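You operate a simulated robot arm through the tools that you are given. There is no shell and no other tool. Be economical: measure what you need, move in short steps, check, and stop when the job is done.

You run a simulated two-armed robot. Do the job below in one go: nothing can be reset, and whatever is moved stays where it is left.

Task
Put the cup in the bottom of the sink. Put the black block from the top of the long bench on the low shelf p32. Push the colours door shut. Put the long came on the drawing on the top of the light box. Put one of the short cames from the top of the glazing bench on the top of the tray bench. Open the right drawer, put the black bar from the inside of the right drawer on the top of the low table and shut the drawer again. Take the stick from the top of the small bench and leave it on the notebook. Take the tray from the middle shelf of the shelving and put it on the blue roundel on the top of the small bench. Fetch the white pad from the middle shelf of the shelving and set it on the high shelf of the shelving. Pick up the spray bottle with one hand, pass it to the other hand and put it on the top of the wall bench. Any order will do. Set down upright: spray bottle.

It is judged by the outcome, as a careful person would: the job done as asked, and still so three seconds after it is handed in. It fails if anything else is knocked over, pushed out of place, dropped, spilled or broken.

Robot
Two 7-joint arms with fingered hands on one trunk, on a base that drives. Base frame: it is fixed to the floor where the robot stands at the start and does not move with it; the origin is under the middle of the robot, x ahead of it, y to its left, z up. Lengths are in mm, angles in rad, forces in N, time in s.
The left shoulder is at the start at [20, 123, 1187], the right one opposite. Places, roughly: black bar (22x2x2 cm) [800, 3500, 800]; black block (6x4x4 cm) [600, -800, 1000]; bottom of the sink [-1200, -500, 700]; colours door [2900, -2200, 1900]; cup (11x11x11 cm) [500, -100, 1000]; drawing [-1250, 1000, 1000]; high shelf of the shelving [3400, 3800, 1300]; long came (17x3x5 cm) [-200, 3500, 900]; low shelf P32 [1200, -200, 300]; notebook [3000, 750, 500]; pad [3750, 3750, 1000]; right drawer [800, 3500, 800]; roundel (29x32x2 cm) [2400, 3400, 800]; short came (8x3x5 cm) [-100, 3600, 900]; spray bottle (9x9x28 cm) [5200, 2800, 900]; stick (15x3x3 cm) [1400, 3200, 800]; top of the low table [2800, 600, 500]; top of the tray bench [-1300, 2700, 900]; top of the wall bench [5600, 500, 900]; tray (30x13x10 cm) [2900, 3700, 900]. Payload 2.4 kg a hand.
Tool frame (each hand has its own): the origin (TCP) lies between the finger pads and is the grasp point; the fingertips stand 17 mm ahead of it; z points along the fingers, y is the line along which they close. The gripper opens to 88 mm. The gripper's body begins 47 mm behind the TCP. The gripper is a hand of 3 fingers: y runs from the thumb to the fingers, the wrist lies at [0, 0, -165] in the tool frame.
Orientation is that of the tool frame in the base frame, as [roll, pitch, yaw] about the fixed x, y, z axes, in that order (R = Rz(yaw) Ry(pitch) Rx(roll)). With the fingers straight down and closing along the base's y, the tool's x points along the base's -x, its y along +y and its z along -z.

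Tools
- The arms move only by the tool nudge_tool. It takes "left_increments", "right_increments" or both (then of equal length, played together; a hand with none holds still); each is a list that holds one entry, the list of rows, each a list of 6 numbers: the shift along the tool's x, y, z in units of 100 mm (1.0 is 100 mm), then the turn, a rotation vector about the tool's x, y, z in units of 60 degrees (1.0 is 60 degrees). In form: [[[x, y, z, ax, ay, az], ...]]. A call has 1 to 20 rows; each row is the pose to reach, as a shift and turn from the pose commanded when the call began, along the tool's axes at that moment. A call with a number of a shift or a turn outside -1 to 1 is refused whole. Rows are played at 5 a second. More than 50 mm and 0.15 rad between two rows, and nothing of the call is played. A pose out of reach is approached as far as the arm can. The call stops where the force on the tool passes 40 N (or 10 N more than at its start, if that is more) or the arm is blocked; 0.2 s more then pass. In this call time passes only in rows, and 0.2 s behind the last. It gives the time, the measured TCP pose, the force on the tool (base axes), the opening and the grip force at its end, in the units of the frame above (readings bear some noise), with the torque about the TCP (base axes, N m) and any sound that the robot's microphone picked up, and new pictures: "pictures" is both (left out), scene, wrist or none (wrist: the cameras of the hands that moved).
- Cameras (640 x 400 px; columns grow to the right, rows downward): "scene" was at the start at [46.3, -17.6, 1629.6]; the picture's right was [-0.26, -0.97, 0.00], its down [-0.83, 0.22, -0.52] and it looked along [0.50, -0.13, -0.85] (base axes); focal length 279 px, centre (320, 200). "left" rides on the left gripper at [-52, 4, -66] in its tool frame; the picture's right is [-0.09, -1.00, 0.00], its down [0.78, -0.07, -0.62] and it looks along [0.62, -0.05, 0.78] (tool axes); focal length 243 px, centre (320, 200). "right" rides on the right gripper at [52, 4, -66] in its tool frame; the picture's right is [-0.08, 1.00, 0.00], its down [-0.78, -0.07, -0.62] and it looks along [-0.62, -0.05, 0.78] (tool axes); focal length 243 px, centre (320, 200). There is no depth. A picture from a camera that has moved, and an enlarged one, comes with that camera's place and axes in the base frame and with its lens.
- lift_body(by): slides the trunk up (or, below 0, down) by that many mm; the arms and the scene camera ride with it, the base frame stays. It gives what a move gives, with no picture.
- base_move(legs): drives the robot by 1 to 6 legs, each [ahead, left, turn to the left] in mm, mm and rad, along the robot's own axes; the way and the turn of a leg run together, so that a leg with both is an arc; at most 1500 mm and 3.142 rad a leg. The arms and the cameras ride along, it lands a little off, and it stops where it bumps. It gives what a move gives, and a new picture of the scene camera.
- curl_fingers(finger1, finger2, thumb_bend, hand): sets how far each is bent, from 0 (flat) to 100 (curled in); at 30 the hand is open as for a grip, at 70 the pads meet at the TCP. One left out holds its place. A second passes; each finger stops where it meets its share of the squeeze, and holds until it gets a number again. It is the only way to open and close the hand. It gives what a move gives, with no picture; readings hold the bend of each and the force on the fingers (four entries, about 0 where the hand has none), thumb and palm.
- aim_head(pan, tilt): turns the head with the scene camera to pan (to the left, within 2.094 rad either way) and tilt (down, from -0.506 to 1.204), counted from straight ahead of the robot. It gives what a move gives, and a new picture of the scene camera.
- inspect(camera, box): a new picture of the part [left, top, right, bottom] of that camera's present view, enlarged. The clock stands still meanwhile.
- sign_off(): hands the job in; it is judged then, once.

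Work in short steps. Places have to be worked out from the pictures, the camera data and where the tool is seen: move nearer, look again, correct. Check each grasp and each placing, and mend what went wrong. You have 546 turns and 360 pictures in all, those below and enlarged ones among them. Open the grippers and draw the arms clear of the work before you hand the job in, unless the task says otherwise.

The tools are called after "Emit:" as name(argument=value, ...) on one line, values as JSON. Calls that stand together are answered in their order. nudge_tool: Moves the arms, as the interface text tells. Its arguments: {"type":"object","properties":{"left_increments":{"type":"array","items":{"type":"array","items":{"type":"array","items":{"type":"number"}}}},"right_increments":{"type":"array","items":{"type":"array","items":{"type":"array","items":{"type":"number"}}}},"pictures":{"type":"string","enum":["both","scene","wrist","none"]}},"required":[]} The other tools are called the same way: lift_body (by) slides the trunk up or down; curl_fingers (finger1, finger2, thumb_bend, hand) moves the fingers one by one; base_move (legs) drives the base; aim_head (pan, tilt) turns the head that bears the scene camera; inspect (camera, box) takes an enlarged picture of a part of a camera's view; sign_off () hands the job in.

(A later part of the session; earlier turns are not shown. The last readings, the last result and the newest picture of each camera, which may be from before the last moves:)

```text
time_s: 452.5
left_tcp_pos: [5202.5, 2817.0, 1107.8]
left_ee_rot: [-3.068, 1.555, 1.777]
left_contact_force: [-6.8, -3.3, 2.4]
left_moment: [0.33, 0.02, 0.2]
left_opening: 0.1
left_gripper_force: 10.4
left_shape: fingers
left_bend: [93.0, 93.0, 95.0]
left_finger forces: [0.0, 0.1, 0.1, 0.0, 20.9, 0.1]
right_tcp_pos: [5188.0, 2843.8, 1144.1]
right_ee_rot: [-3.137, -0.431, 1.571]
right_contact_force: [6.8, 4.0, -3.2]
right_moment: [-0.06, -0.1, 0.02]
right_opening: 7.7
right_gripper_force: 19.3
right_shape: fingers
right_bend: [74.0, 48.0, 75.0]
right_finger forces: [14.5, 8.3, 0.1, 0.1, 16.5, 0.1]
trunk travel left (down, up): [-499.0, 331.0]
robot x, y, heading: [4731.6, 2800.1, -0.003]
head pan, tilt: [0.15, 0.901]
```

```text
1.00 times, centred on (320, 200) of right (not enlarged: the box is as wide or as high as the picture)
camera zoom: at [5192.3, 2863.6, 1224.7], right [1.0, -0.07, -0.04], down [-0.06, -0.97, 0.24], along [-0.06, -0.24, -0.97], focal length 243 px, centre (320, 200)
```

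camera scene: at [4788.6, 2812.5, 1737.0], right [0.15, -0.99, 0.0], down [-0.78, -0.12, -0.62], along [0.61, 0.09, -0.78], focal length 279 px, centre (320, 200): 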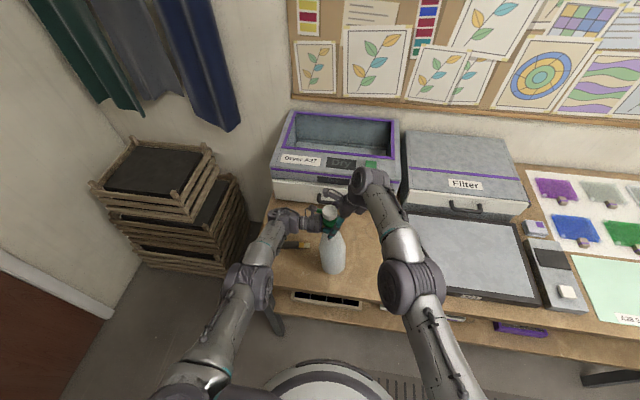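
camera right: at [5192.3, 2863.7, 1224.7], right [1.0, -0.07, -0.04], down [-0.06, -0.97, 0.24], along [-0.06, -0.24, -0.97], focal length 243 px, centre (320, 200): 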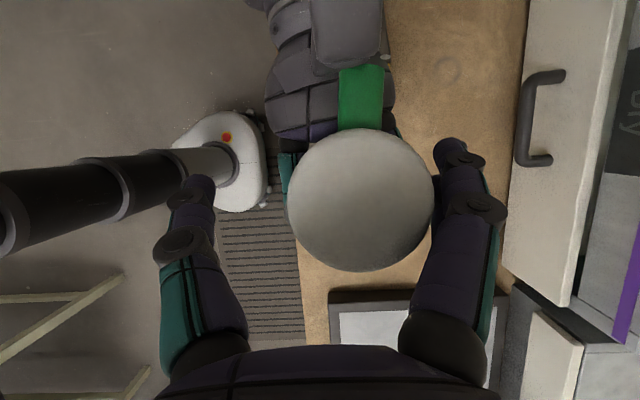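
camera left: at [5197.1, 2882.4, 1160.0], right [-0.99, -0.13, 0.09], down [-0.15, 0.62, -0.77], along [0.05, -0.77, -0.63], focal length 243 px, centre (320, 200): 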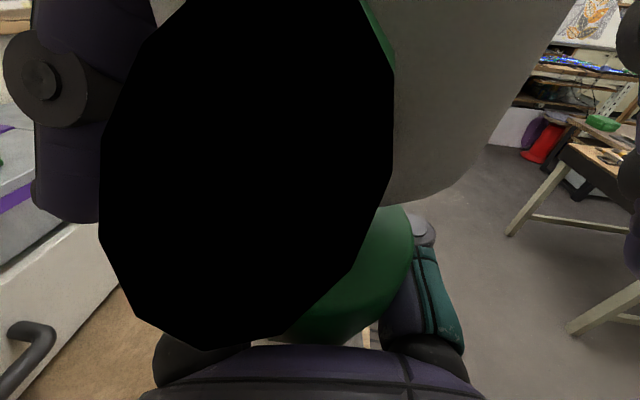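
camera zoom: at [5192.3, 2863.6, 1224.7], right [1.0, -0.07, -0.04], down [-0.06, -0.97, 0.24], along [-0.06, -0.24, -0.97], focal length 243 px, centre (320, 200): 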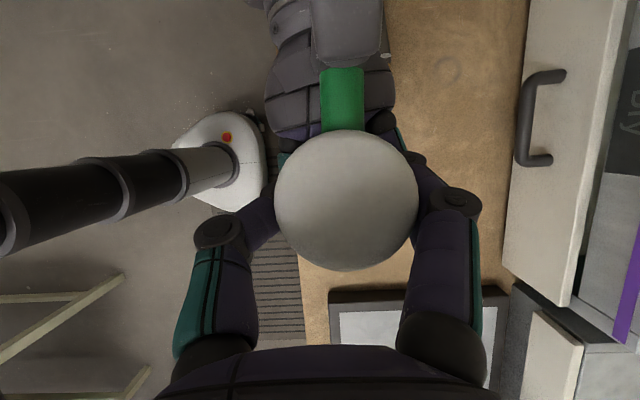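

The right hand grips the head (19 N) and shares the load. I lower 12 mm so the foot is just over the bench, then open the left hand.

Emit:
lift_body(by=-10)

Emit:
curl_fingers(hand="left", finger1=60, finger2=60, thumb_bend=60)

Emit:
curl_fingers(hand="left", finger1=34, finger2=34, thumb_bend=34)

Emit:
inspect(camera="scene", box=[260, 160, 420, 290])

```text
time_s: 453.1
left_tcp_pos: [5201.4, 2817.3, 1096.2]
left_ee_rot: [-3.061, 1.556, 1.784]
left_contact_force: [-6.9, -4.1, 3.8]
left_moment: [0.36, 0.02, 0.21]
left_opening: 0.1
left_gripper_force: 8.9
left_shape: fingers
left_bend: [93.0, 93.0, 95.0]
left_finger forces: [10.7, 0.1, 0.1, 0.0, 5.9, 0.0]
right_tcp_pos: [5187.7, 2845.2, 1133.5]
right_ee_rot: [-3.137, -0.431, 1.571]
right_contact_force: [6.9, 2.6, -4.1]
right_moment: [-0.03, -0.12, 0.05]
right_opening: 7.6
right_gripper_force: 19.7
right_shape: fingers
right_bend: [74.0, 48.0, 75.0]
right_finger forces: [14.7, 7.9, 0.0, 0.0, 16.9, 0.0]
trunk travel left (down, up): [-489.0, 341.0]
robot x, y, heading: [4731.3, 2800.2, 0.001]
head pan, tilt: [0.15, 0.901]
```

```text
time_s: 454.1
left_tcp_pos: [5202.1, 2817.7, 1096.9]
left_ee_rot: [-3.043, 1.555, 1.801]
left_contact_force: [-3.5, 5.1, 2.5]
left_moment: [-0.01, 0.05, 0.01]
left_opening: 19.0
left_gripper_force: 1.9
left_shape: fingers
left_bend: [60.0, 60.0, 60.0]
left_finger forces: [0.0, 0.0, 0.0, 0.0, 3.1, 0.1]
right_tcp_pos: [5188.4, 2844.7, 1133.1]
right_ee_rot: [-3.138, -0.43, 1.57]
right_contact_force: [2.3, -4.2, -2.4]
right_moment: [-0.01, -0.09, 0.02]
right_opening: 7.6
right_gripper_force: 19.9
right_shape: fingers
right_bend: [74.0, 52.0, 76.0]
right_finger forces: [13.9, 5.7, 0.0, 0.1, 18.6, 0.1]
trunk travel left (down, up): [-489.0, 341.0]
robot x, y, heading: [4732.3, 2799.2, 0.0]
head pan, tilt: [0.15, 0.901]
```

```text
time_s: 455.1
left_tcp_pos: [5200.2, 2816.5, 1096.5]
left_ee_rot: [-3.044, 1.555, 1.802]
left_contact_force: [0.3, 3.0, 2.5]
left_moment: [0.0, 0.02, 0.01]
left_opening: 75.2
left_gripper_force: 0.1
left_shape: fingers
left_bend: [34.0, 34.0, 34.0]
left_finger forces: [0.0, 0.0, 0.0, 0.0, 0.4, 0.0]
right_tcp_pos: [5187.2, 2845.2, 1133.7]
right_ee_rot: [-3.136, -0.432, 1.571]
right_contact_force: [-0.9, -3.9, -2.7]
right_moment: [-0.04, 0.03, -0.01]
right_opening: 7.4
right_gripper_force: 19.1
right_shape: fingers
right_bend: [74.0, 53.0, 76.0]
right_finger forces: [13.0, 4.7, 0.0, 0.1, 20.0, 0.1]
trunk travel left (down, up): [-489.0, 341.0]
robot x, y, heading: [4726.4, 2800.1, -0.004]
head pan, tilt: [0.15, 0.901]
```

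```text
3.08 times, centred on (340, 225) of scene
camera zoom: at [4788.5, 2812.3, 1727.0], right [0.15, -0.99, 0.0], down [-0.78, -0.12, -0.62], along [0.61, 0.09, -0.78], focal length 858 px, centre (258, 123)
```

zoom: 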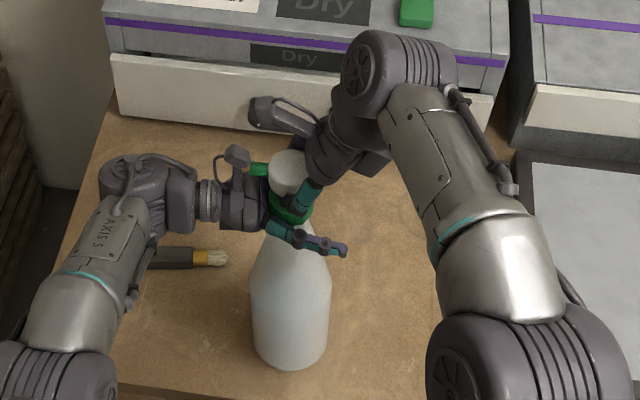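

Left hand is open; I withdraw it to the left.

Emit:
nudge_tool(left_increments=[[[0, 0, -0.15, 0, 0, 0], [0, 0, -0.4, 0, 0, 0], [0, 0, -0.8, 0, 0, 0]]], pictures="scene")

Emit:
inspect(camera="scene", box=[220, 150, 420, 300])

```text
time_s: 455.9
left_tcp_pos: [5194.4, 2898.5, 1096.3]
left_ee_rot: [-3.008, 1.556, 1.836]
left_contact_force: [0.9, 0.1, -0.6]
left_moment: [0.01, -0.01, 0.03]
left_opening: 75.9
left_gripper_force: 0.0
left_shape: fingers
left_bend: [34.0, 34.0, 34.0]
left_finger forces: [0.0, 0.1, 0.0, 0.1, 0.0, 0.0]
left hand out of reach, approached as far as the arm can: row 2, 3
right_tcp_pos: [5186.8, 2844.6, 1133.6]
right_ee_rot: [-3.138, -0.432, 1.571]
right_contact_force: [-1.1, 0.3, 0.5]
right_moment: [0.04, 0.05, 0.0]
right_opening: 7.4
right_gripper_force: 19.0
right_shape: fingers
right_bend: [74.0, 53.0, 76.0]
right_finger forces: [13.4, 5.0, 0.0, 0.0, 20.6, 0.1]
trunk travel left (down, up): [-489.0, 341.0]
robot x, y, heading: [4735.4, 2801.9, 0.002]
head pan, tilt: [0.15, 0.901]
camera scene: at [4788.4, 2813.2, 1727.0], right [0.15, -0.99, 0.0], down [-0.78, -0.12, -0.62], along [0.61, 0.09, -0.78], focal length 279 px, centre (320, 200)
```

scene: 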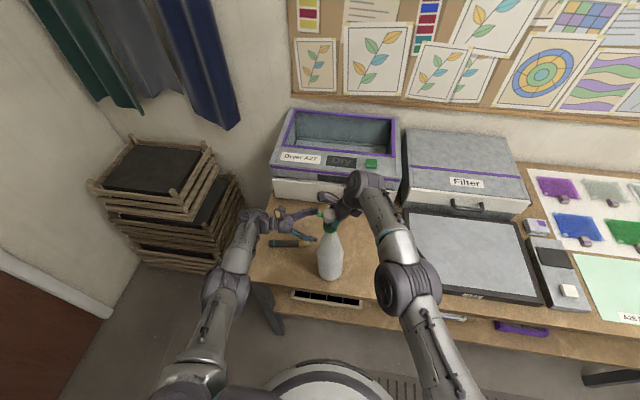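

```text
2.67 times, centred on (320, 225) of scene
camera zoom: at [4788.4, 2813.2, 1727.0], right [0.15, -0.99, 0.0], down [-0.78, -0.12, -0.62], along [0.61, 0.09, -0.78], focal length 744 px, centre (320, 133)
```

zoom: 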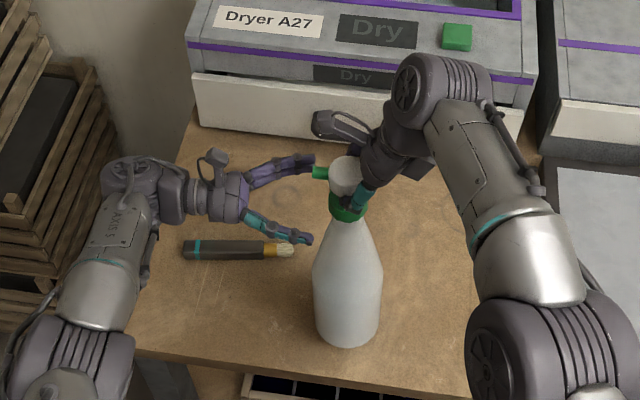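

The right hand holds it, though the foot touched the bench during the change. To make a true in-air pass I lift it with the right hand and test the hold.

Emit:
lift_body(by=45)

Emit:
inspect(camera="scene", box=[220, 150, 420, 300])

Emit:
inspect(camera="left", box=[0, 0, 640, 400])

```text
time_s: 456.7
left_tcp_pos: [5194.9, 2896.7, 1141.3]
left_ee_rot: [-3.029, 1.555, 1.817]
left_contact_force: [-0.6, 1.1, -1.1]
left_moment: [-0.02, 0.0, -0.03]
left_opening: 75.6
left_gripper_force: 0.0
left_shape: fingers
left_bend: [34.0, 34.0, 34.0]
left_finger forces: [0.1, 0.1, 0.1, 0.0, 0.0, 0.0]
right_tcp_pos: [5188.1, 2844.9, 1178.9]
right_ee_rot: [-3.139, -0.431, 1.571]
right_contact_force: [-0.2, -0.1, -8.0]
right_moment: [0.0, -0.01, 0.0]
right_opening: 7.7
right_gripper_force: 19.6
right_shape: fingers
right_bend: [74.0, 53.0, 76.0]
right_finger forces: [13.0, 5.2, 0.0, 0.0, 20.9, 0.0]
trunk travel left (down, up): [-534.0, 296.0]
robot x, y, heading: [4731.0, 2805.3, 0.001]
head pan, tilt: [0.15, 0.901]
```

```text
2.67 times, centred on (320, 225) of scene
camera zoom: at [4788.7, 2812.6, 1772.0], right [0.15, -0.99, 0.0], down [-0.78, -0.12, -0.62], along [0.61, 0.09, -0.78], focal length 744 px, centre (320, 133)
```

zoom: 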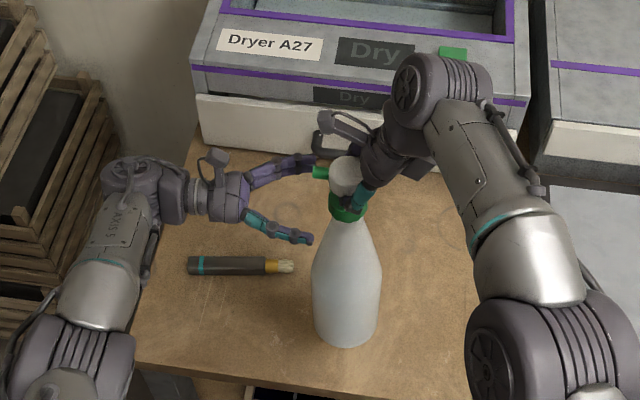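

```text
1.00 times, centred on (320, 200) of left (not enlarged: the box is as wide or as high as the picture)
camera zoom: at [5190.3, 2962.9, 1194.6], right [-0.99, -0.13, 0.09], down [-0.15, 0.62, -0.77], along [0.05, -0.77, -0.63], focal length 243 px, centre (320, 200)
```

zoom: 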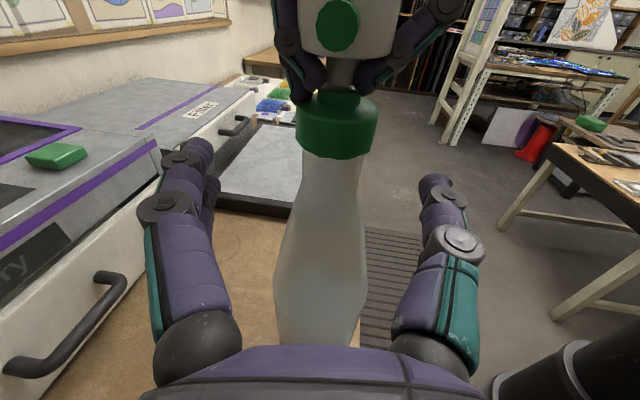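

The right hand holds perfectly – tips under the pump head, 8 N, upright in the air. Now the in-air pass to the left: I bring the left hand onto the cap from the left.

Emit:
nudge_tool(left_increments=[[[0, -0.03, 0.15, 0, 0, 0], [0, -0.05, 0.3, 0, 0, 0], [0, -0.05, 0.42, 0, 0, 0]]], pictures="wrist")

```text
time_s: 457.5
left_tcp_pos: [5198.7, 2854.5, 1139.0]
left_ee_rot: [-3.028, 1.556, 1.814]
left_contact_force: [-1.0, -0.7, -0.6]
left_moment: [-0.01, 0.01, -0.03]
left_opening: 75.5
left_gripper_force: 0.0
left_shape: fingers
left_bend: [34.0, 34.0, 34.0]
left_finger forces: [0.1, 0.1, 0.0, 0.0, 0.1, 0.1]
left hand out of reach, approached as far as the arm can: row 2, 3
right_tcp_pos: [5187.7, 2844.8, 1180.4]
right_ee_rot: [-3.138, -0.432, 1.571]
right_contact_force: [-0.3, -0.5, -7.3]
right_moment: [0.02, -0.01, -0.02]
right_opening: 7.6
right_gripper_force: 19.4
right_shape: fingers
right_bend: [74.0, 53.0, 76.0]
right_finger forces: [12.9, 5.1, 0.0, 0.0, 20.9, 0.1]
trunk travel left (down, up): [-534.0, 296.0]
robot x, y, heading: [4734.8, 2798.7, 0.006]
head pan, tilt: [0.15, 0.901]
camera left: at [5194.3, 2920.6, 1192.1], right [-0.99, -0.13, 0.09], down [-0.15, 0.62, -0.77], along [0.05, -0.78, -0.63], focal length 243 px, centre (320, 200)
```

left: 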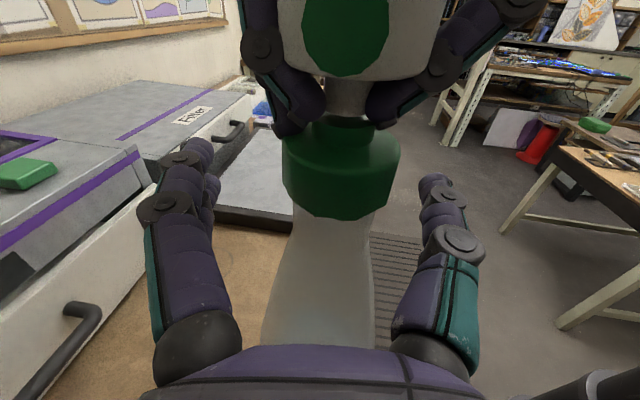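

The cap is between the left fingers, the right fingertips sit clear above at the stem. I close the left hand gently, then fully, while the right still holds.

Emit:
curl_fingers(hand="left", finger1=72, finger2=72, thumb_bend=72)

Emit:
curl_fingers(hand="left", finger1=84, finger2=84, thumb_bend=82)

Emit:
inspect(camera="left", box=[0, 0, 640, 400])

```text
time_s: 458.5
left_tcp_pos: [5198.1, 2854.4, 1138.4]
left_ee_rot: [-2.996, 1.556, 1.846]
left_contact_force: [-3.6, -4.6, -1.4]
left_moment: [0.08, -0.14, -0.02]
left_opening: 25.5
left_gripper_force: 13.0
left_shape: fingers
left_bend: [62.0, 65.0, 61.0]
left_finger forces: [5.2, 4.1, 0.0, 0.0, 16.8, 0.0]
right_tcp_pos: [5186.9, 2845.0, 1179.6]
right_ee_rot: [-3.141, -0.433, 1.572]
right_contact_force: [4.2, 4.6, 0.5]
right_moment: [0.11, -0.05, 0.05]
right_opening: 7.5
right_gripper_force: 22.0
right_shape: fingers
right_bend: [74.0, 53.0, 76.0]
right_finger forces: [13.9, 6.8, 0.1, 0.1, 22.5, 0.1]
trunk travel left (down, up): [-534.0, 296.0]
robot x, y, heading: [4731.8, 2801.1, -0.004]
head pan, tilt: [0.15, 0.901]
```

```text
time_s: 459.5
left_tcp_pos: [5198.1, 2855.3, 1138.6]
left_ee_rot: [-3.007, 1.556, 1.837]
left_contact_force: [-3.7, -6.4, -3.5]
left_moment: [0.18, -0.17, -0.02]
left_opening: 24.3
left_gripper_force: 20.7
left_shape: fingers
left_bend: [65.0, 70.0, 61.0]
left_finger forces: [8.8, 7.8, 0.1, 0.1, 25.0, 0.0]
right_tcp_pos: [5187.8, 2844.3, 1179.1]
right_ee_rot: [-3.136, -0.43, 1.572]
right_contact_force: [2.9, 7.0, 4.3]
right_moment: [0.18, -0.06, 0.07]
right_opening: 7.7
right_gripper_force: 23.6
right_shape: fingers
right_bend: [74.0, 53.0, 77.0]
right_finger forces: [13.5, 7.3, 0.0, 0.1, 26.9, 0.0]
trunk travel left (down, up): [-534.0, 296.0]
robot x, y, heading: [4732.2, 2803.0, 0.005]
head pan, tilt: [0.15, 0.901]
```

```text
1.00 times, centred on (320, 200) of left (not enlarged: the box is as wide or as high as the picture)
camera zoom: at [5194.3, 2920.7, 1191.9], right [-0.99, -0.13, 0.09], down [-0.15, 0.62, -0.77], along [0.05, -0.77, -0.63], focal length 243 px, centre (320, 200)
```

zoom: 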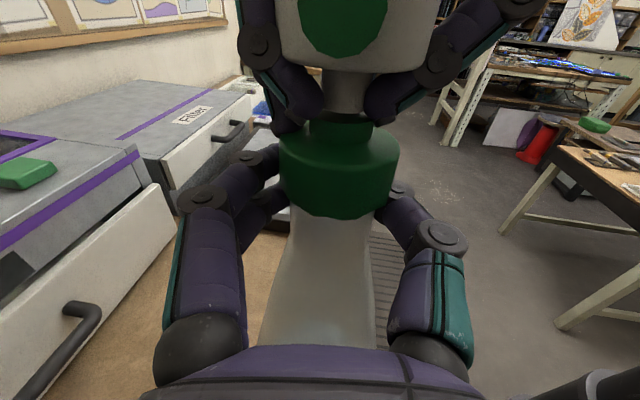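

Both hands hold it in the air. I lower so the foot is only ~8 mm above the bench (still clear), then open the right hand.

Emit:
lift_body(by=-36)

Emit:
curl_fingers(hand="right", finger1=50, finger2=40, thumb_bend=55)

```text
time_s: 460.3
left_tcp_pos: [5198.6, 2855.0, 1103.0]
left_ee_rot: [-3.019, 1.555, 1.821]
left_contact_force: [-2.7, -7.3, -5.6]
left_moment: [0.19, -0.19, -0.03]
left_opening: 24.4
left_gripper_force: 21.3
left_shape: fingers
left_bend: [65.0, 70.0, 61.0]
left_finger forces: [8.8, 7.9, 0.0, 0.1, 25.6, 0.0]
right_tcp_pos: [5188.8, 2844.8, 1142.2]
right_ee_rot: [-3.139, -0.431, 1.571]
right_contact_force: [2.2, 7.6, 5.6]
right_moment: [0.21, -0.06, 0.07]
right_opening: 7.6
right_gripper_force: 24.9
right_shape: fingers
right_bend: [74.0, 53.0, 77.0]
right_finger forces: [13.5, 7.5, 0.0, 0.1, 27.7, 0.0]
trunk travel left (down, up): [-498.0, 332.0]
robot x, y, heading: [4738.4, 2800.9, -0.001]
head pan, tilt: [0.15, 0.901]
```

```text
time_s: 461.3
left_tcp_pos: [5199.4, 2855.2, 1103.6]
left_ee_rot: [-3.027, 1.557, 1.818]
left_contact_force: [-1.3, -0.2, -0.1]
left_moment: [0.08, -0.13, -0.02]
left_opening: 23.9
left_gripper_force: 19.5
left_shape: fingers
left_bend: [65.0, 70.0, 63.0]
left_finger forces: [8.8, 8.4, 0.1, 0.0, 22.0, 0.0]
right_tcp_pos: [5188.5, 2844.2, 1141.8]
right_ee_rot: [-3.139, -0.431, 1.57]
right_contact_force: [0.0, -0.5, 0.6]
right_moment: [-0.01, 0.03, 0.0]
right_opening: 35.4
right_gripper_force: 0.2
right_shape: fingers
right_bend: [49.0, 40.0, 55.0]
right_finger forces: [0.6, 0.1, 0.1, 0.0, 0.0, 0.0]
trunk travel left (down, up): [-498.0, 332.0]
robot x, y, heading: [4734.4, 2800.0, 0.003]
head pan, tilt: [0.15, 0.901]
```

The right hand has let go. I lift 40 mm and check that the left hand alone carries it.

Emit:
lift_body(by=30)

Emit:
inspect(camera="left", box=[0, 0, 640, 400])

Emit:
inspect(camera="scene", box=[220, 150, 420, 300])

```text
time_s: 462.1
left_tcp_pos: [5199.1, 2855.5, 1132.9]
left_ee_rot: [-3.012, 1.555, 1.83]
left_contact_force: [-0.8, 0.4, -0.3]
left_moment: [0.05, -0.13, -0.02]
left_opening: 23.9
left_gripper_force: 19.8
left_shape: fingers
left_bend: [65.0, 70.0, 63.0]
left_finger forces: [8.7, 8.5, 0.0, 0.1, 22.2, 0.0]
right_tcp_pos: [5187.3, 2844.1, 1173.1]
right_ee_rot: [-3.138, -0.43, 1.571]
right_contact_force: [1.1, -0.1, 0.7]
right_moment: [0.0, 0.02, 0.03]
right_opening: 35.3
right_gripper_force: 0.2
right_shape: fingers
right_bend: [49.0, 40.0, 55.0]
right_finger forces: [0.5, 0.0, 0.0, 0.0, 0.0, 0.1]
trunk travel left (down, up): [-528.0, 302.0]
robot x, y, heading: [4732.5, 2797.9, -0.003]
head pan, tilt: [0.15, 0.901]
```

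```text
1.00 times, centred on (320, 200) of left (not enlarged: the box is as wide or as high as the picture)
camera zoom: at [5194.5, 2920.8, 1186.0], right [-0.99, -0.13, 0.09], down [-0.15, 0.62, -0.77], along [0.05, -0.77, -0.63], focal length 243 px, centre (320, 200)
```

zoom: 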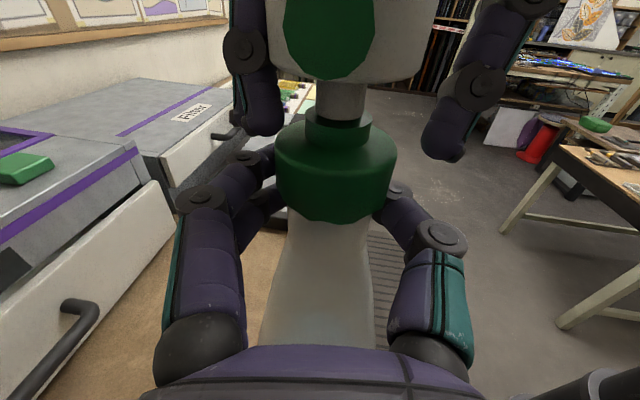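

```text
2.67 times, centred on (320, 225) of scene
camera zoom: at [4788.8, 2812.5, 1766.0], right [0.15, -0.99, 0.0], down [-0.78, -0.12, -0.62], along [0.61, 0.09, -0.78], focal length 744 px, centre (320, 133)
```

zoom: 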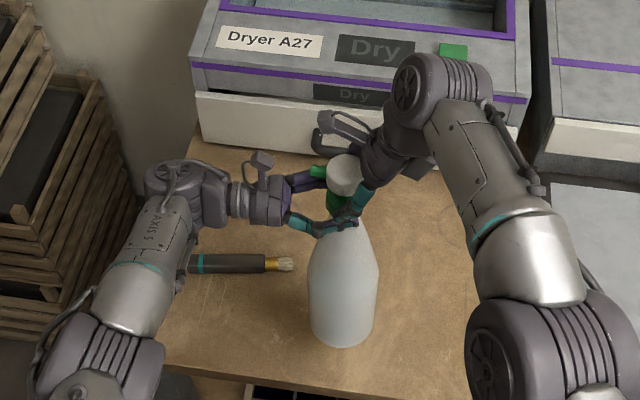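

The left hand alone carries the bottle in the air. I open the right hand fully and draw it up and away.

Emit:
curl_fingers(hand="right", finger1=30, finger2=30, thumb_bend=30)

Emit:
nudge_tool(right_increments=[[[0, 0, -0.2, 0, 0, 0], [0, 0, -0.4, 0, 0, 0], [0, 0, -0.7, 0, 0, 0], [0, 0, -1, 0, 0, 0]]], pictures="scene")

```text
time_s: 463.1
left_tcp_pos: [5197.9, 2855.9, 1132.9]
left_ee_rot: [-3.02, 1.557, 1.822]
left_contact_force: [0.0, 0.6, -0.3]
left_moment: [0.08, -0.05, 0.03]
left_opening: 23.9
left_gripper_force: 19.4
left_shape: fingers
left_bend: [65.0, 70.0, 64.0]
left_finger forces: [8.9, 8.5, 0.1, 0.0, 21.8, 0.0]
right_tcp_pos: [5187.7, 2845.5, 1171.2]
right_ee_rot: [-3.139, -0.432, 1.569]
right_contact_force: [-0.6, -0.5, 0.4]
right_moment: [-0.01, -0.01, 0.02]
right_opening: 84.2
right_gripper_force: 0.1
right_shape: fingers
right_bend: [30.0, 30.0, 30.0]
right_finger forces: [0.0, 0.1, 0.0, 0.0, 0.1, 0.1]
trunk travel left (down, up): [-528.0, 302.0]
robot x, y, heading: [4735.7, 2800.3, 0.006]
head pan, tilt: [0.15, 0.901]
```

```text
time_s: 464.1
left_tcp_pos: [5197.9, 2855.1, 1133.0]
left_ee_rot: [-3.026, 1.555, 1.816]
left_contact_force: [0.1, -0.3, 0.4]
left_moment: [0.05, -0.11, 0.02]
left_opening: 23.5
left_gripper_force: 20.1
left_shape: fingers
left_bend: [65.0, 70.0, 64.0]
left_finger forces: [8.8, 8.7, 0.1, 0.0, 21.8, 0.0]
right_tcp_pos: [5188.6, 2800.4, 1263.8]
right_ee_rot: [-3.138, -0.431, 1.572]
right_contact_force: [-0.7, 0.2, -0.5]
right_moment: [0.01, 0.03, 0.01]
right_opening: 84.3
right_gripper_force: 0.0
right_shape: fingers
right_bend: [30.0, 30.0, 30.0]
right_finger forces: [0.0, 0.1, 0.0, 0.0, 0.0, 0.1]
trunk travel left (down, up): [-528.0, 302.0]
robot x, y, heading: [4731.1, 2798.7, 0.0]
head pan, tilt: [0.15, 0.901]
camera scene: at [4788.5, 2812.2, 1766.0], right [0.15, -0.99, 0.0], down [-0.78, -0.12, -0.62], along [0.61, 0.09, -0.78], focal length 279 px, centre (320, 200)
```

scene: 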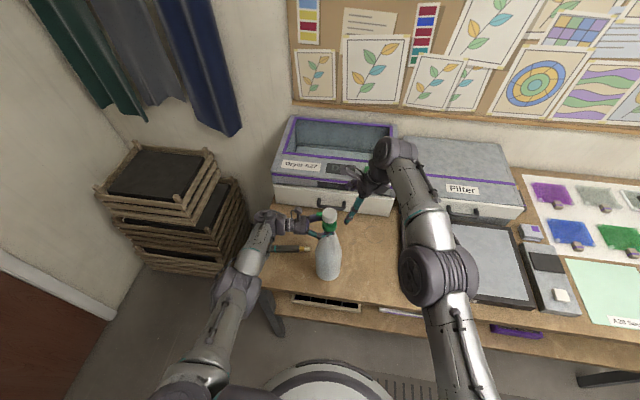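

The bottle hangs steadily from the left hand. I lift it higher, back away and drive along toward the wall bench.

Emit:
lift_body(by=60)

Emit:
base_move(legs=[[-230, 0, 0], [0, -1200, 0], [0, -900, 0]])

Emit:
aim_head(pan=-0.1, tilt=0.7)

```text
time_s: 465.1
left_tcp_pos: [5199.1, 2854.3, 1190.9]
left_ee_rot: [-3.011, 1.553, 1.834]
left_contact_force: [-1.0, -0.8, -7.0]
left_moment: [0.07, -0.07, -0.01]
left_opening: 23.9
left_gripper_force: 19.3
left_shape: fingers
left_bend: [65.0, 70.0, 64.0]
left_finger forces: [8.9, 8.5, 0.0, 0.1, 22.1, 0.1]
right_tcp_pos: [5188.8, 2801.9, 1322.9]
right_ee_rot: [-3.138, -0.43, 1.571]
right_contact_force: [0.5, -0.1, -0.6]
right_moment: [-0.01, -0.01, -0.05]
right_opening: 84.1
right_gripper_force: 0.0
right_shape: fingers
right_bend: [30.0, 30.0, 30.0]
right_finger forces: [0.0, 0.0, 0.0, 0.0, 0.0, 0.0]
trunk travel left (down, up): [-588.0, 242.0]
robot x, y, heading: [4730.7, 2802.2, -0.003]
head pan, tilt: [0.15, 0.901]
```

```text
time_s: 476.9
left_tcp_pos: [4982.2, 750.0, 1193.3]
left_ee_rot: [-3.029, 1.556, 1.827]
left_contact_force: [0.1, 0.1, -7.3]
left_moment: [0.07, -0.06, -0.03]
left_opening: 22.7
left_gripper_force: 20.0
left_shape: fingers
left_bend: [65.0, 70.0, 65.0]
left_finger forces: [8.4, 8.4, 0.0, 0.1, 21.6, 0.0]
right_tcp_pos: [4972.0, 697.8, 1322.3]
right_ee_rot: [-3.138, -0.431, 1.587]
right_contact_force: [0.3, -0.8, -0.6]
right_moment: [-0.02, 0.0, 0.03]
right_opening: 84.0
right_gripper_force: 0.0
right_shape: fingers
right_bend: [30.0, 30.0, 30.0]
right_finger forces: [0.1, 0.1, 0.0, 0.1, 0.0, 0.1]
trunk travel left (down, up): [-588.0, 242.0]
robot x, y, heading: [4514.6, 688.8, 0.014]
head pan, tilt: [0.15, 0.901]
camera scene: at [4572.6, 701.7, 1826.0], right [0.16, -0.99, 0.0], down [-0.77, -0.13, -0.62], along [0.61, 0.1, -0.78], focal length 279 px, centre (320, 200)
```

scene: 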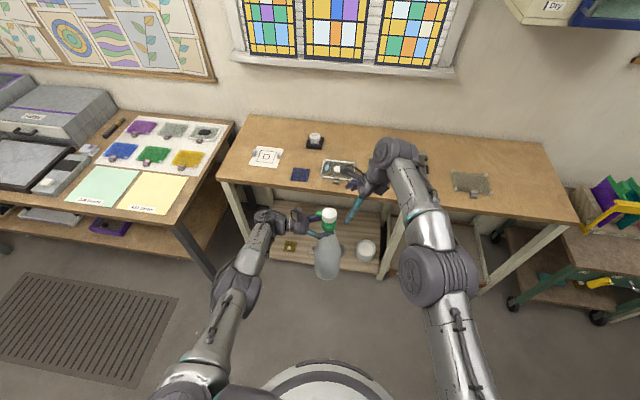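

```text
time_s: 477.6
left_tcp_pos: [4982.1, 750.1, 1193.2]
left_ee_rot: [-3.015, 1.555, 1.842]
left_contact_force: [-0.2, 0.7, -6.8]
left_moment: [0.07, -0.08, -0.03]
left_opening: 21.1
left_gripper_force: 18.0
left_shape: fingers
left_bend: [66.0, 70.0, 65.0]
left_finger forces: [8.0, 8.0, 0.1, 0.1, 19.8, 0.0]
right_tcp_pos: [4972.0, 697.4, 1324.6]
right_ee_rot: [-3.137, -0.433, 1.586]
right_contact_force: [0.5, -0.8, 0.7]
right_moment: [-0.03, 0.01, 0.01]
right_opening: 84.0
right_gripper_force: 0.1
right_shape: fingers
right_bend: [30.0, 30.0, 30.0]
right_finger forces: [0.0, 0.1, 0.0, 0.0, 0.1, 0.1]
trunk travel left (down, up): [-588.0, 242.0]
robot x, y, heading: [4519.7, 693.3, 0.01]
head pan, tilt: [-0.099, 0.7]
camera scene: at [4582.8, 682.9, 1842.1], right [-0.08, -1.0, 0.0], down [-0.64, 0.05, -0.76], along [0.76, -0.07, -0.65], focal length 279 px, centre (320, 200)
```

scene: 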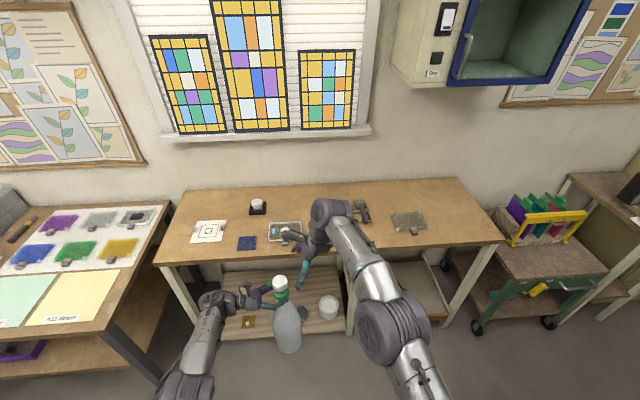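

Bottle still held. The wall bench's right end is free, around (5480, -70). I strafe there.

Emit:
base_move(legs=[[0, -815, -0.008]])

Emit:
inspect(camera="scene", box=[160, 170, 480, 370])

```text
time_s: 482.0
left_tcp_pos: [4989.2, -71.6, 1192.2]
left_ee_rot: [-3.026, 1.556, 1.819]
left_contact_force: [0.6, -0.1, -7.1]
left_moment: [0.06, -0.07, 0.01]
left_opening: 20.3
left_gripper_force: 17.4
left_shape: fingers
left_bend: [66.0, 71.0, 66.0]
left_finger forces: [8.1, 7.5, 0.0, 0.0, 19.1, 0.0]
right_tcp_pos: [4979.3, -125.1, 1322.4]
right_ee_rot: [-3.138, -0.432, 1.573]
right_contact_force: [-0.4, -0.4, 0.3]
right_moment: [-0.03, 0.0, 0.03]
right_opening: 84.3
right_gripper_force: 0.0
right_shape: fingers
right_bend: [30.0, 30.0, 30.0]
right_finger forces: [0.1, 0.1, 0.0, 0.0, 0.0, 0.0]
trunk travel left (down, up): [-588.0, 242.0]
robot x, y, heading: [4524.6, -123.2, 0.002]
head pan, tilt: [-0.099, 0.7]
camera scene: at [4588.6, -134.7, 1842.2], right [-0.1, -1.0, 0.0], down [-0.64, 0.06, -0.76], along [0.76, -0.08, -0.64], focal length 279 px, centre (320, 200)
```

scene: 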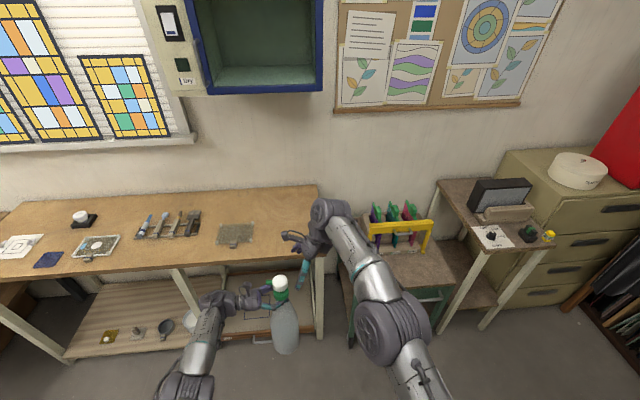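

```text
2.00 times, centred on (320, 270) of scene
camera zoom: at [4588.6, -134.7, 1842.2], right [-0.1, -1.0, 0.0], down [-0.64, 0.06, -0.76], along [0.76, -0.08, -0.64], focal length 558 px, centre (320, 60)
```

zoom: 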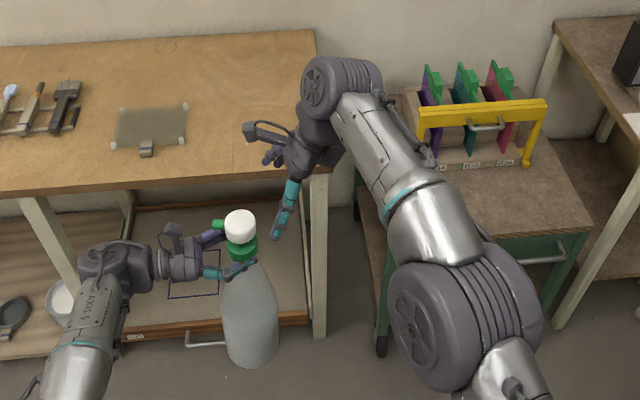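

There is clear space between the grey mat (y≤86) and the bench end (y≈-230). I retract the right hand, lower a bit, and drive in.

Emit:
nudge_tool(right_increments=[[[0, -0.33, 0, 0, 0, 0], [0, -0.66, 0, 0, 0, 0], [0, -1.0, 0, 0, 0, 0]]], pictures="none")

Emit:
lift_body(by=-25)

Emit:
base_move(legs=[[400, 0, 0]])

Emit:
inspect(camera="left", box=[0, 0, 640, 400])

```text
time_s: 482.8
left_tcp_pos: [4988.4, -71.3, 1192.4]
left_ee_rot: [-3.064, 1.556, 1.781]
left_contact_force: [-0.1, 0.1, -6.6]
left_moment: [0.02, -0.05, 0.02]
left_opening: 20.2
left_gripper_force: 17.8
left_shape: fingers
left_bend: [66.0, 71.0, 66.0]
left_finger forces: [8.0, 7.6, 0.0, 0.0, 19.6, 0.0]
right_tcp_pos: [4878.2, -125.3, 1324.7]
right_ee_rot: [-3.14, -0.43, 1.574]
right_contact_force: [-0.1, -0.3, -0.2]
right_moment: [0.03, -0.02, -0.01]
right_opening: 83.9
right_gripper_force: 0.0
right_shape: fingers
right_bend: [30.0, 30.0, 30.0]
right_finger forces: [0.0, 0.0, 0.0, 0.1, 0.0, 0.0]
trunk travel left (down, up): [-588.0, 242.0]
robot x, y, heading: [4524.4, -127.8, -0.0]
head pan, tilt: [-0.099, 0.7]
```

```text
time_s: 483.5
left_tcp_pos: [4988.9, -70.9, 1167.8]
left_ee_rot: [-3.024, 1.556, 1.819]
left_contact_force: [0.1, 0.3, -6.5]
left_moment: [0.01, -0.11, 0.04]
left_opening: 19.9
left_gripper_force: 18.0
left_shape: fingers
left_bend: [66.0, 71.0, 66.0]
left_finger forces: [7.6, 8.0, 0.0, 0.0, 20.4, 0.0]
right_tcp_pos: [4879.7, -125.4, 1298.6]
right_ee_rot: [-3.138, -0.43, 1.573]
right_contact_force: [0.5, -0.1, -0.2]
right_moment: [0.0, -0.01, -0.01]
right_opening: 84.1
right_gripper_force: 0.1
right_shape: fingers
right_bend: [30.0, 30.0, 30.0]
right_finger forces: [0.0, 0.0, 0.1, 0.0, 0.0, 0.1]
trunk travel left (down, up): [-563.0, 267.0]
robot x, y, heading: [4519.1, -128.5, -0.005]
head pan, tilt: [-0.099, 0.7]
```

```text
time_s: 486.0
left_tcp_pos: [5390.8, -72.0, 1167.8]
left_ee_rot: [-2.981, 1.555, 1.86]
left_contact_force: [-0.1, 0.5, -7.3]
left_moment: [0.03, -0.11, 0.01]
left_opening: 19.8
left_gripper_force: 17.9
left_shape: fingers
left_bend: [66.0, 71.0, 66.0]
left_finger forces: [7.5, 8.0, 0.0, 0.0, 20.3, 0.1]
right_tcp_pos: [5281.1, -126.6, 1297.7]
right_ee_rot: [-3.137, -0.431, 1.57]
right_contact_force: [0.1, 0.5, 0.2]
right_moment: [-0.01, 0.05, 0.01]
right_opening: 84.2
right_gripper_force: 0.1
right_shape: fingers
right_bend: [30.0, 30.0, 30.0]
right_finger forces: [0.1, 0.0, 0.0, 0.0, 0.0, 0.1]
trunk travel left (down, up): [-563.0, 267.0]
robot x, y, heading: [4925.6, -124.6, -0.002]
head pan, tilt: [-0.099, 0.7]
camera scene: at [4991.1, -134.5, 1817.1], right [-0.1, -0.99, 0.0], down [-0.64, 0.06, -0.76], along [0.76, -0.08, -0.65], focal length 279 px, centre (320, 200)
```

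scene: 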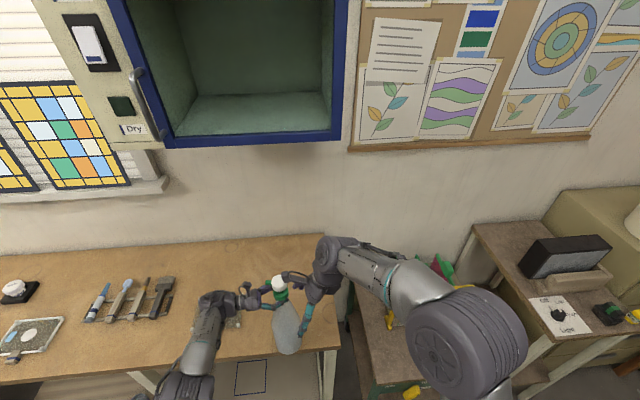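

```text
1.00 times, centred on (320, 200) of left (not enlarged: the box is as wide or as high as the picture)
camera zoom: at [5386.9, -6.7, 1220.7], right [-0.99, -0.13, 0.09], down [-0.15, 0.62, -0.77], along [0.05, -0.77, -0.63], focal length 243 px, centre (320, 200)
```

zoom: 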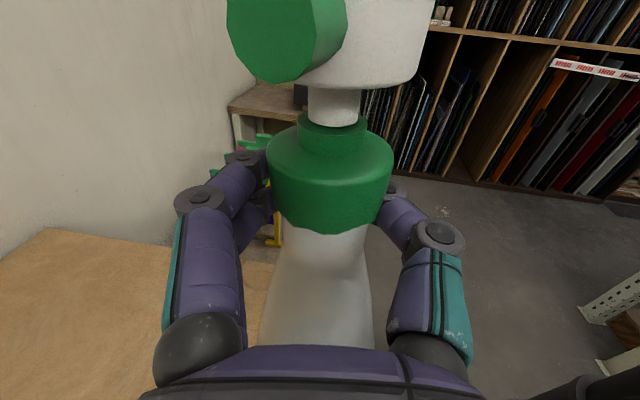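

Bench z ≈ 881, edge x ≈ 5359. I drive 105 more, then lower in steps until the bench takes the weight.

Emit:
base_move(legs=[[105, 0, 0]])

Emit:
lift_body(by=-25)

Emit:
inspect(camera="scene", box=[200, 200, 400, 350])

```text
time_s: 487.2
left_tcp_pos: [5495.9, -72.7, 1166.6]
left_ee_rot: [-2.961, 1.556, 1.883]
left_contact_force: [0.2, -0.3, -5.9]
left_moment: [0.02, -0.13, 0.02]
left_opening: 19.6
left_gripper_force: 18.9
left_shape: fingers
left_bend: [66.0, 71.0, 66.0]
left_finger forces: [7.8, 8.5, 0.0, 0.0, 21.5, 0.0]
right_tcp_pos: [5387.2, -127.5, 1298.3]
right_ee_rot: [-3.137, -0.433, 1.569]
right_contact_force: [-0.2, 0.6, -0.5]
right_moment: [-0.01, 0.0, -0.02]
right_opening: 84.3
right_gripper_force: 0.1
right_shape: fingers
right_bend: [30.0, 30.0, 30.0]
right_finger forces: [0.0, 0.1, 0.0, 0.0, 0.0, 0.0]
trunk travel left (down, up): [-563.0, 267.0]
robot x, y, heading: [5029.0, -124.6, -0.005]
head pan, tilt: [-0.099, 0.7]
camera scene: at [5096.2, -134.9, 1817.1], right [-0.1, -0.99, 0.0], down [-0.64, 0.07, -0.76], along [0.76, -0.08, -0.65], focal length 279 px, centre (320, 200)
```

scene: 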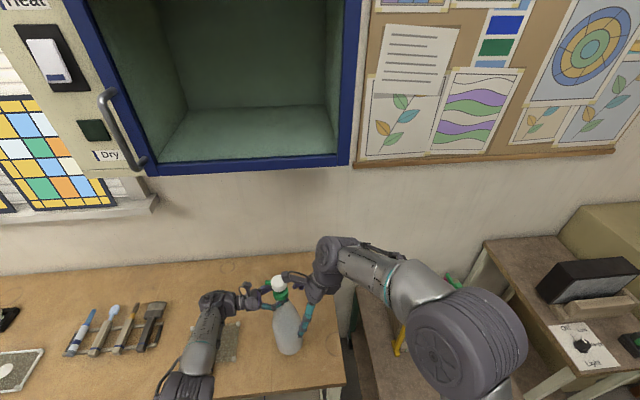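

```text
time_s: 487.9
left_tcp_pos: [5494.5, -73.5, 1143.0]
left_ee_rot: [-2.996, 1.554, 1.843]
left_contact_force: [-0.4, -0.1, -6.6]
left_moment: [0.01, -0.04, -0.01]
left_opening: 19.9
left_gripper_force: 17.7
left_shape: fingers
left_bend: [66.0, 71.0, 66.0]
left_finger forces: [8.1, 7.3, 0.1, 0.1, 19.7, 0.0]
right_tcp_pos: [5384.6, -126.0, 1272.2]
right_ee_rot: [-3.141, -0.431, 1.569]
right_contact_force: [-0.4, 0.3, -0.4]
right_moment: [0.0, -0.01, 0.01]
right_opening: 84.2
right_gripper_force: 0.1
right_shape: fingers
right_bend: [30.0, 30.0, 30.0]
right_finger forces: [0.1, 0.0, 0.0, 0.1, 0.0, 0.1]
trunk travel left (down, up): [-538.0, 292.0]
robot x, y, heading: [5030.6, -125.0, -0.003]
head pan, tilt: [-0.099, 0.7]
```

```text
2.67 times, centred on (300, 275) of scene
camera zoom: at [5094.6, -134.9, 1792.2], right [-0.1, -0.99, 0.0], down [-0.64, 0.07, -0.76], along [0.76, -0.08, -0.64], focal length 744 px, centre (373, 0)
```

zoom: 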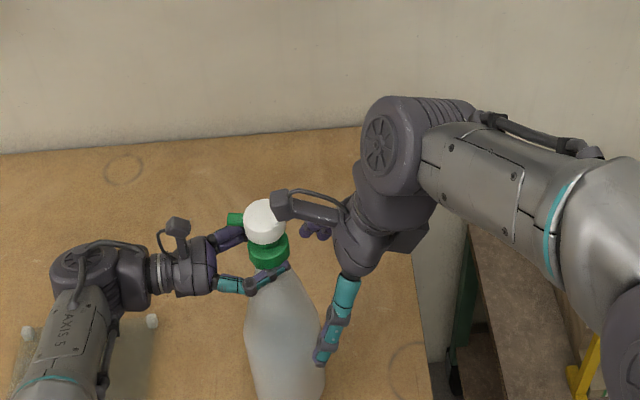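

Emit:
lift_body(by=-8)

Emit:
lift_body(by=-5)

Emit:
lift_body(by=-4)

```text
time_s: 488.5
left_tcp_pos: [5494.6, -73.1, 1134.9]
left_ee_rot: [-3.005, 1.556, 1.832]
left_contact_force: [0.5, -0.5, -8.2]
left_moment: [0.05, -0.05, 0.0]
left_opening: 19.4
left_gripper_force: 18.2
left_shape: fingers
left_bend: [66.0, 71.0, 66.0]
left_finger forces: [7.9, 7.9, 0.0, 0.0, 20.9, 0.1]
right_tcp_pos: [5385.0, -126.7, 1265.0]
right_ee_rot: [-3.14, -0.43, 1.568]
right_contact_force: [0.0, 0.2, 0.3]
right_moment: [0.02, -0.02, -0.01]
right_opening: 84.1
right_gripper_force: 0.0
right_shape: fingers
right_bend: [30.0, 30.0, 30.0]
right_finger forces: [0.0, 0.0, 0.0, 0.1, 0.0, 0.0]
trunk travel left (down, up): [-530.0, 300.0]
robot x, y, heading: [5031.4, -130.0, 0.0]
head pan, tilt: [-0.099, 0.7]
```

```text
time_s: 489.0
left_tcp_pos: [5495.1, -73.1, 1130.1]
left_ee_rot: [-3.041, 1.556, 1.8]
left_contact_force: [-0.7, 0.4, -3.7]
left_moment: [-0.02, -0.09, 0.0]
left_opening: 19.6
left_gripper_force: 17.3
left_shape: fingers
left_bend: [66.0, 71.0, 66.0]
left_finger forces: [7.9, 7.6, 0.1, 0.1, 18.9, 0.1]
right_tcp_pos: [5384.0, -127.4, 1260.7]
right_ee_rot: [-3.139, -0.431, 1.568]
right_contact_force: [-0.1, 0.1, 0.2]
right_moment: [0.01, 0.02, 0.01]
right_opening: 84.3
right_gripper_force: 0.1
right_shape: fingers
right_bend: [30.0, 30.0, 30.0]
right_finger forces: [0.1, 0.1, 0.0, 0.0, 0.0, 0.1]
trunk travel left (down, up): [-525.0, 305.0]
robot x, y, heading: [5026.9, -127.4, -0.003]
head pan, tilt: [-0.099, 0.7]
```

```text
time_s: 489.5
left_tcp_pos: [5493.1, -73.4, 1128.5]
left_ee_rot: [2.964, 1.56, 1.521]
left_contact_force: [-1.9, -0.5, 14.7]
left_moment: [-0.21, -0.01, -0.03]
left_opening: 19.5
left_gripper_force: 15.2
left_shape: fingers
left_bend: [66.0, 71.0, 66.0]
left_finger forces: [7.3, 6.9, 0.1, 0.0, 15.7, 0.1]
right_tcp_pos: [5382.9, -127.6, 1256.7]
right_ee_rot: [-3.139, -0.43, 1.57]
right_contact_force: [0.3, -0.7, 0.7]
right_moment: [0.01, 0.01, -0.04]
right_opening: 84.4
right_gripper_force: 0.1
right_shape: fingers
right_bend: [30.0, 30.0, 30.0]
right_finger forces: [0.0, 0.0, 0.0, 0.0, 0.0, 0.0]
trunk travel left (down, up): [-521.0, 309.0]
robot x, y, heading: [5031.0, -124.9, 0.0]
head pan, tilt: [-0.099, 0.7]
```

The bottle stands on the bench (contact). I ease up 2 mm and open the left hand gradually.

Emit:
lift_body(by=2)

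Emit:
curl_fingers(hand="left", finger1=60, finger2=60, thumb_bend=58)

Emit:
curl_fingers(hand="left", finger1=34, finger2=34, thumb_bend=34)

Emit:
inspect(camera="left", box=[0, 0, 640, 400])

```text
time_s: 490.1
left_tcp_pos: [5494.0, -72.6, 1129.1]
left_ee_rot: [-3.104, 1.555, 1.736]
left_contact_force: [-2.2, 0.7, 11.7]
left_moment: [-0.1, 0.0, -0.01]
left_opening: 19.6
left_gripper_force: 15.4
left_shape: fingers
left_bend: [66.0, 71.0, 66.0]
left_finger forces: [7.4, 7.1, 0.0, 0.0, 16.3, 0.0]
right_tcp_pos: [5384.0, -127.5, 1258.4]
right_ee_rot: [-3.14, -0.431, 1.57]
right_contact_force: [-0.2, -0.8, 0.4]
right_moment: [-0.01, 0.05, 0.02]
right_opening: 84.1
right_gripper_force: 0.0
right_shape: fingers
right_bend: [30.0, 30.0, 30.0]
right_finger forces: [0.0, 0.0, 0.0, 0.0, 0.0, 0.1]
trunk travel left (down, up): [-523.0, 307.0]
robot x, y, heading: [5033.0, -127.6, -0.002]
head pan, tilt: [-0.099, 0.7]
```

```text
time_s: 491.1
left_tcp_pos: [5495.5, -73.7, 1128.2]
left_ee_rot: [-3.014, 1.555, 1.827]
left_contact_force: [-0.4, 0.2, -2.5]
left_moment: [0.03, -0.02, 0.0]
left_opening: 25.0
left_gripper_force: 1.0
left_shape: fingers
left_bend: [58.0, 60.0, 56.0]
left_finger forces: [0.7, 0.1, 0.0, 0.0, 2.0, 0.0]
right_tcp_pos: [5383.9, -126.5, 1258.6]
right_ee_rot: [-3.141, -0.43, 1.569]
right_contact_force: [-0.8, -0.5, -0.7]
right_moment: [-0.01, 0.02, -0.02]
right_opening: 84.3
right_gripper_force: 0.0
right_shape: fingers
right_bend: [30.0, 30.0, 30.0]
right_finger forces: [0.0, 0.1, 0.0, 0.0, 0.1, 0.0]
trunk travel left (down, up): [-523.0, 307.0]
robot x, y, heading: [5027.4, -124.0, 0.001]
head pan, tilt: [-0.099, 0.7]
```

```text
time_s: 492.1
left_tcp_pos: [5495.7, -73.4, 1126.6]
left_ee_rot: [-3.027, 1.556, 1.811]
left_contact_force: [0.7, 0.3, 0.0]
left_moment: [0.02, 0.0, 0.01]
left_opening: 75.7
left_gripper_force: 0.0
left_shape: fingers
left_bend: [34.0, 34.0, 34.0]
left_finger forces: [0.0, 0.1, 0.1, 0.0, 0.0, 0.1]
right_tcp_pos: [5385.1, -127.3, 1258.3]
right_ee_rot: [-3.139, -0.43, 1.57]
right_contact_force: [0.0, 1.0, -0.5]
right_moment: [-0.02, -0.03, -0.01]
right_opening: 84.0
right_gripper_force: 0.1
right_shape: fingers
right_bend: [30.0, 30.0, 30.0]
right_finger forces: [0.0, 0.0, 0.0, 0.1, 0.0, 0.0]
trunk travel left (down, up): [-523.0, 307.0]
robot x, y, heading: [5029.0, -126.3, 0.0]
head pan, tilt: [-0.099, 0.7]
```

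```text
1.00 times, centred on (320, 200) of left (not enlarged: the box is as wide or as high as the picture)
camera zoom: at [5490.7, -7.5, 1181.0], right [-0.99, -0.13, 0.09], down [-0.15, 0.62, -0.77], along [0.05, -0.77, -0.63], focal length 243 px, centre (320, 200)
```

zoom: 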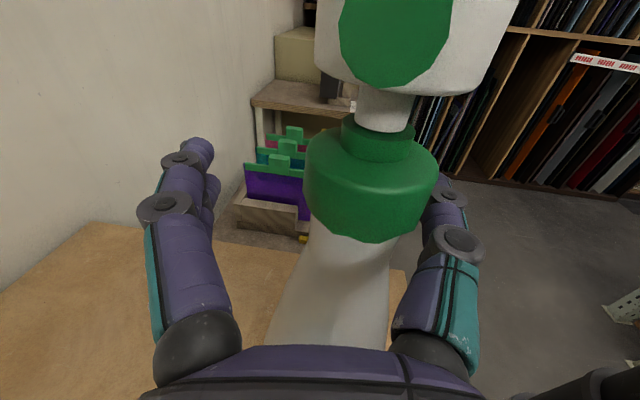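

Emit:
inspect(camera="scene", box=[200, 220, 400, 370])

```text
2.67 times, centred on (300, 295) of scene
camera zoom: at [5094.3, -134.9, 1777.2], right [-0.1, -0.99, 0.0], down [-0.64, 0.07, -0.76], along [0.76, -0.08, -0.64], focal length 744 px, centre (373, -53)
```

zoom: 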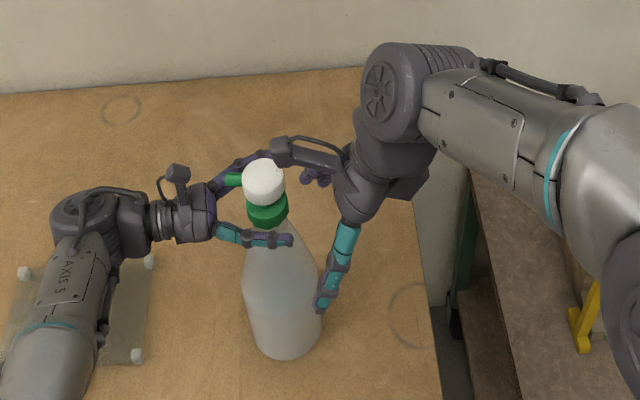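

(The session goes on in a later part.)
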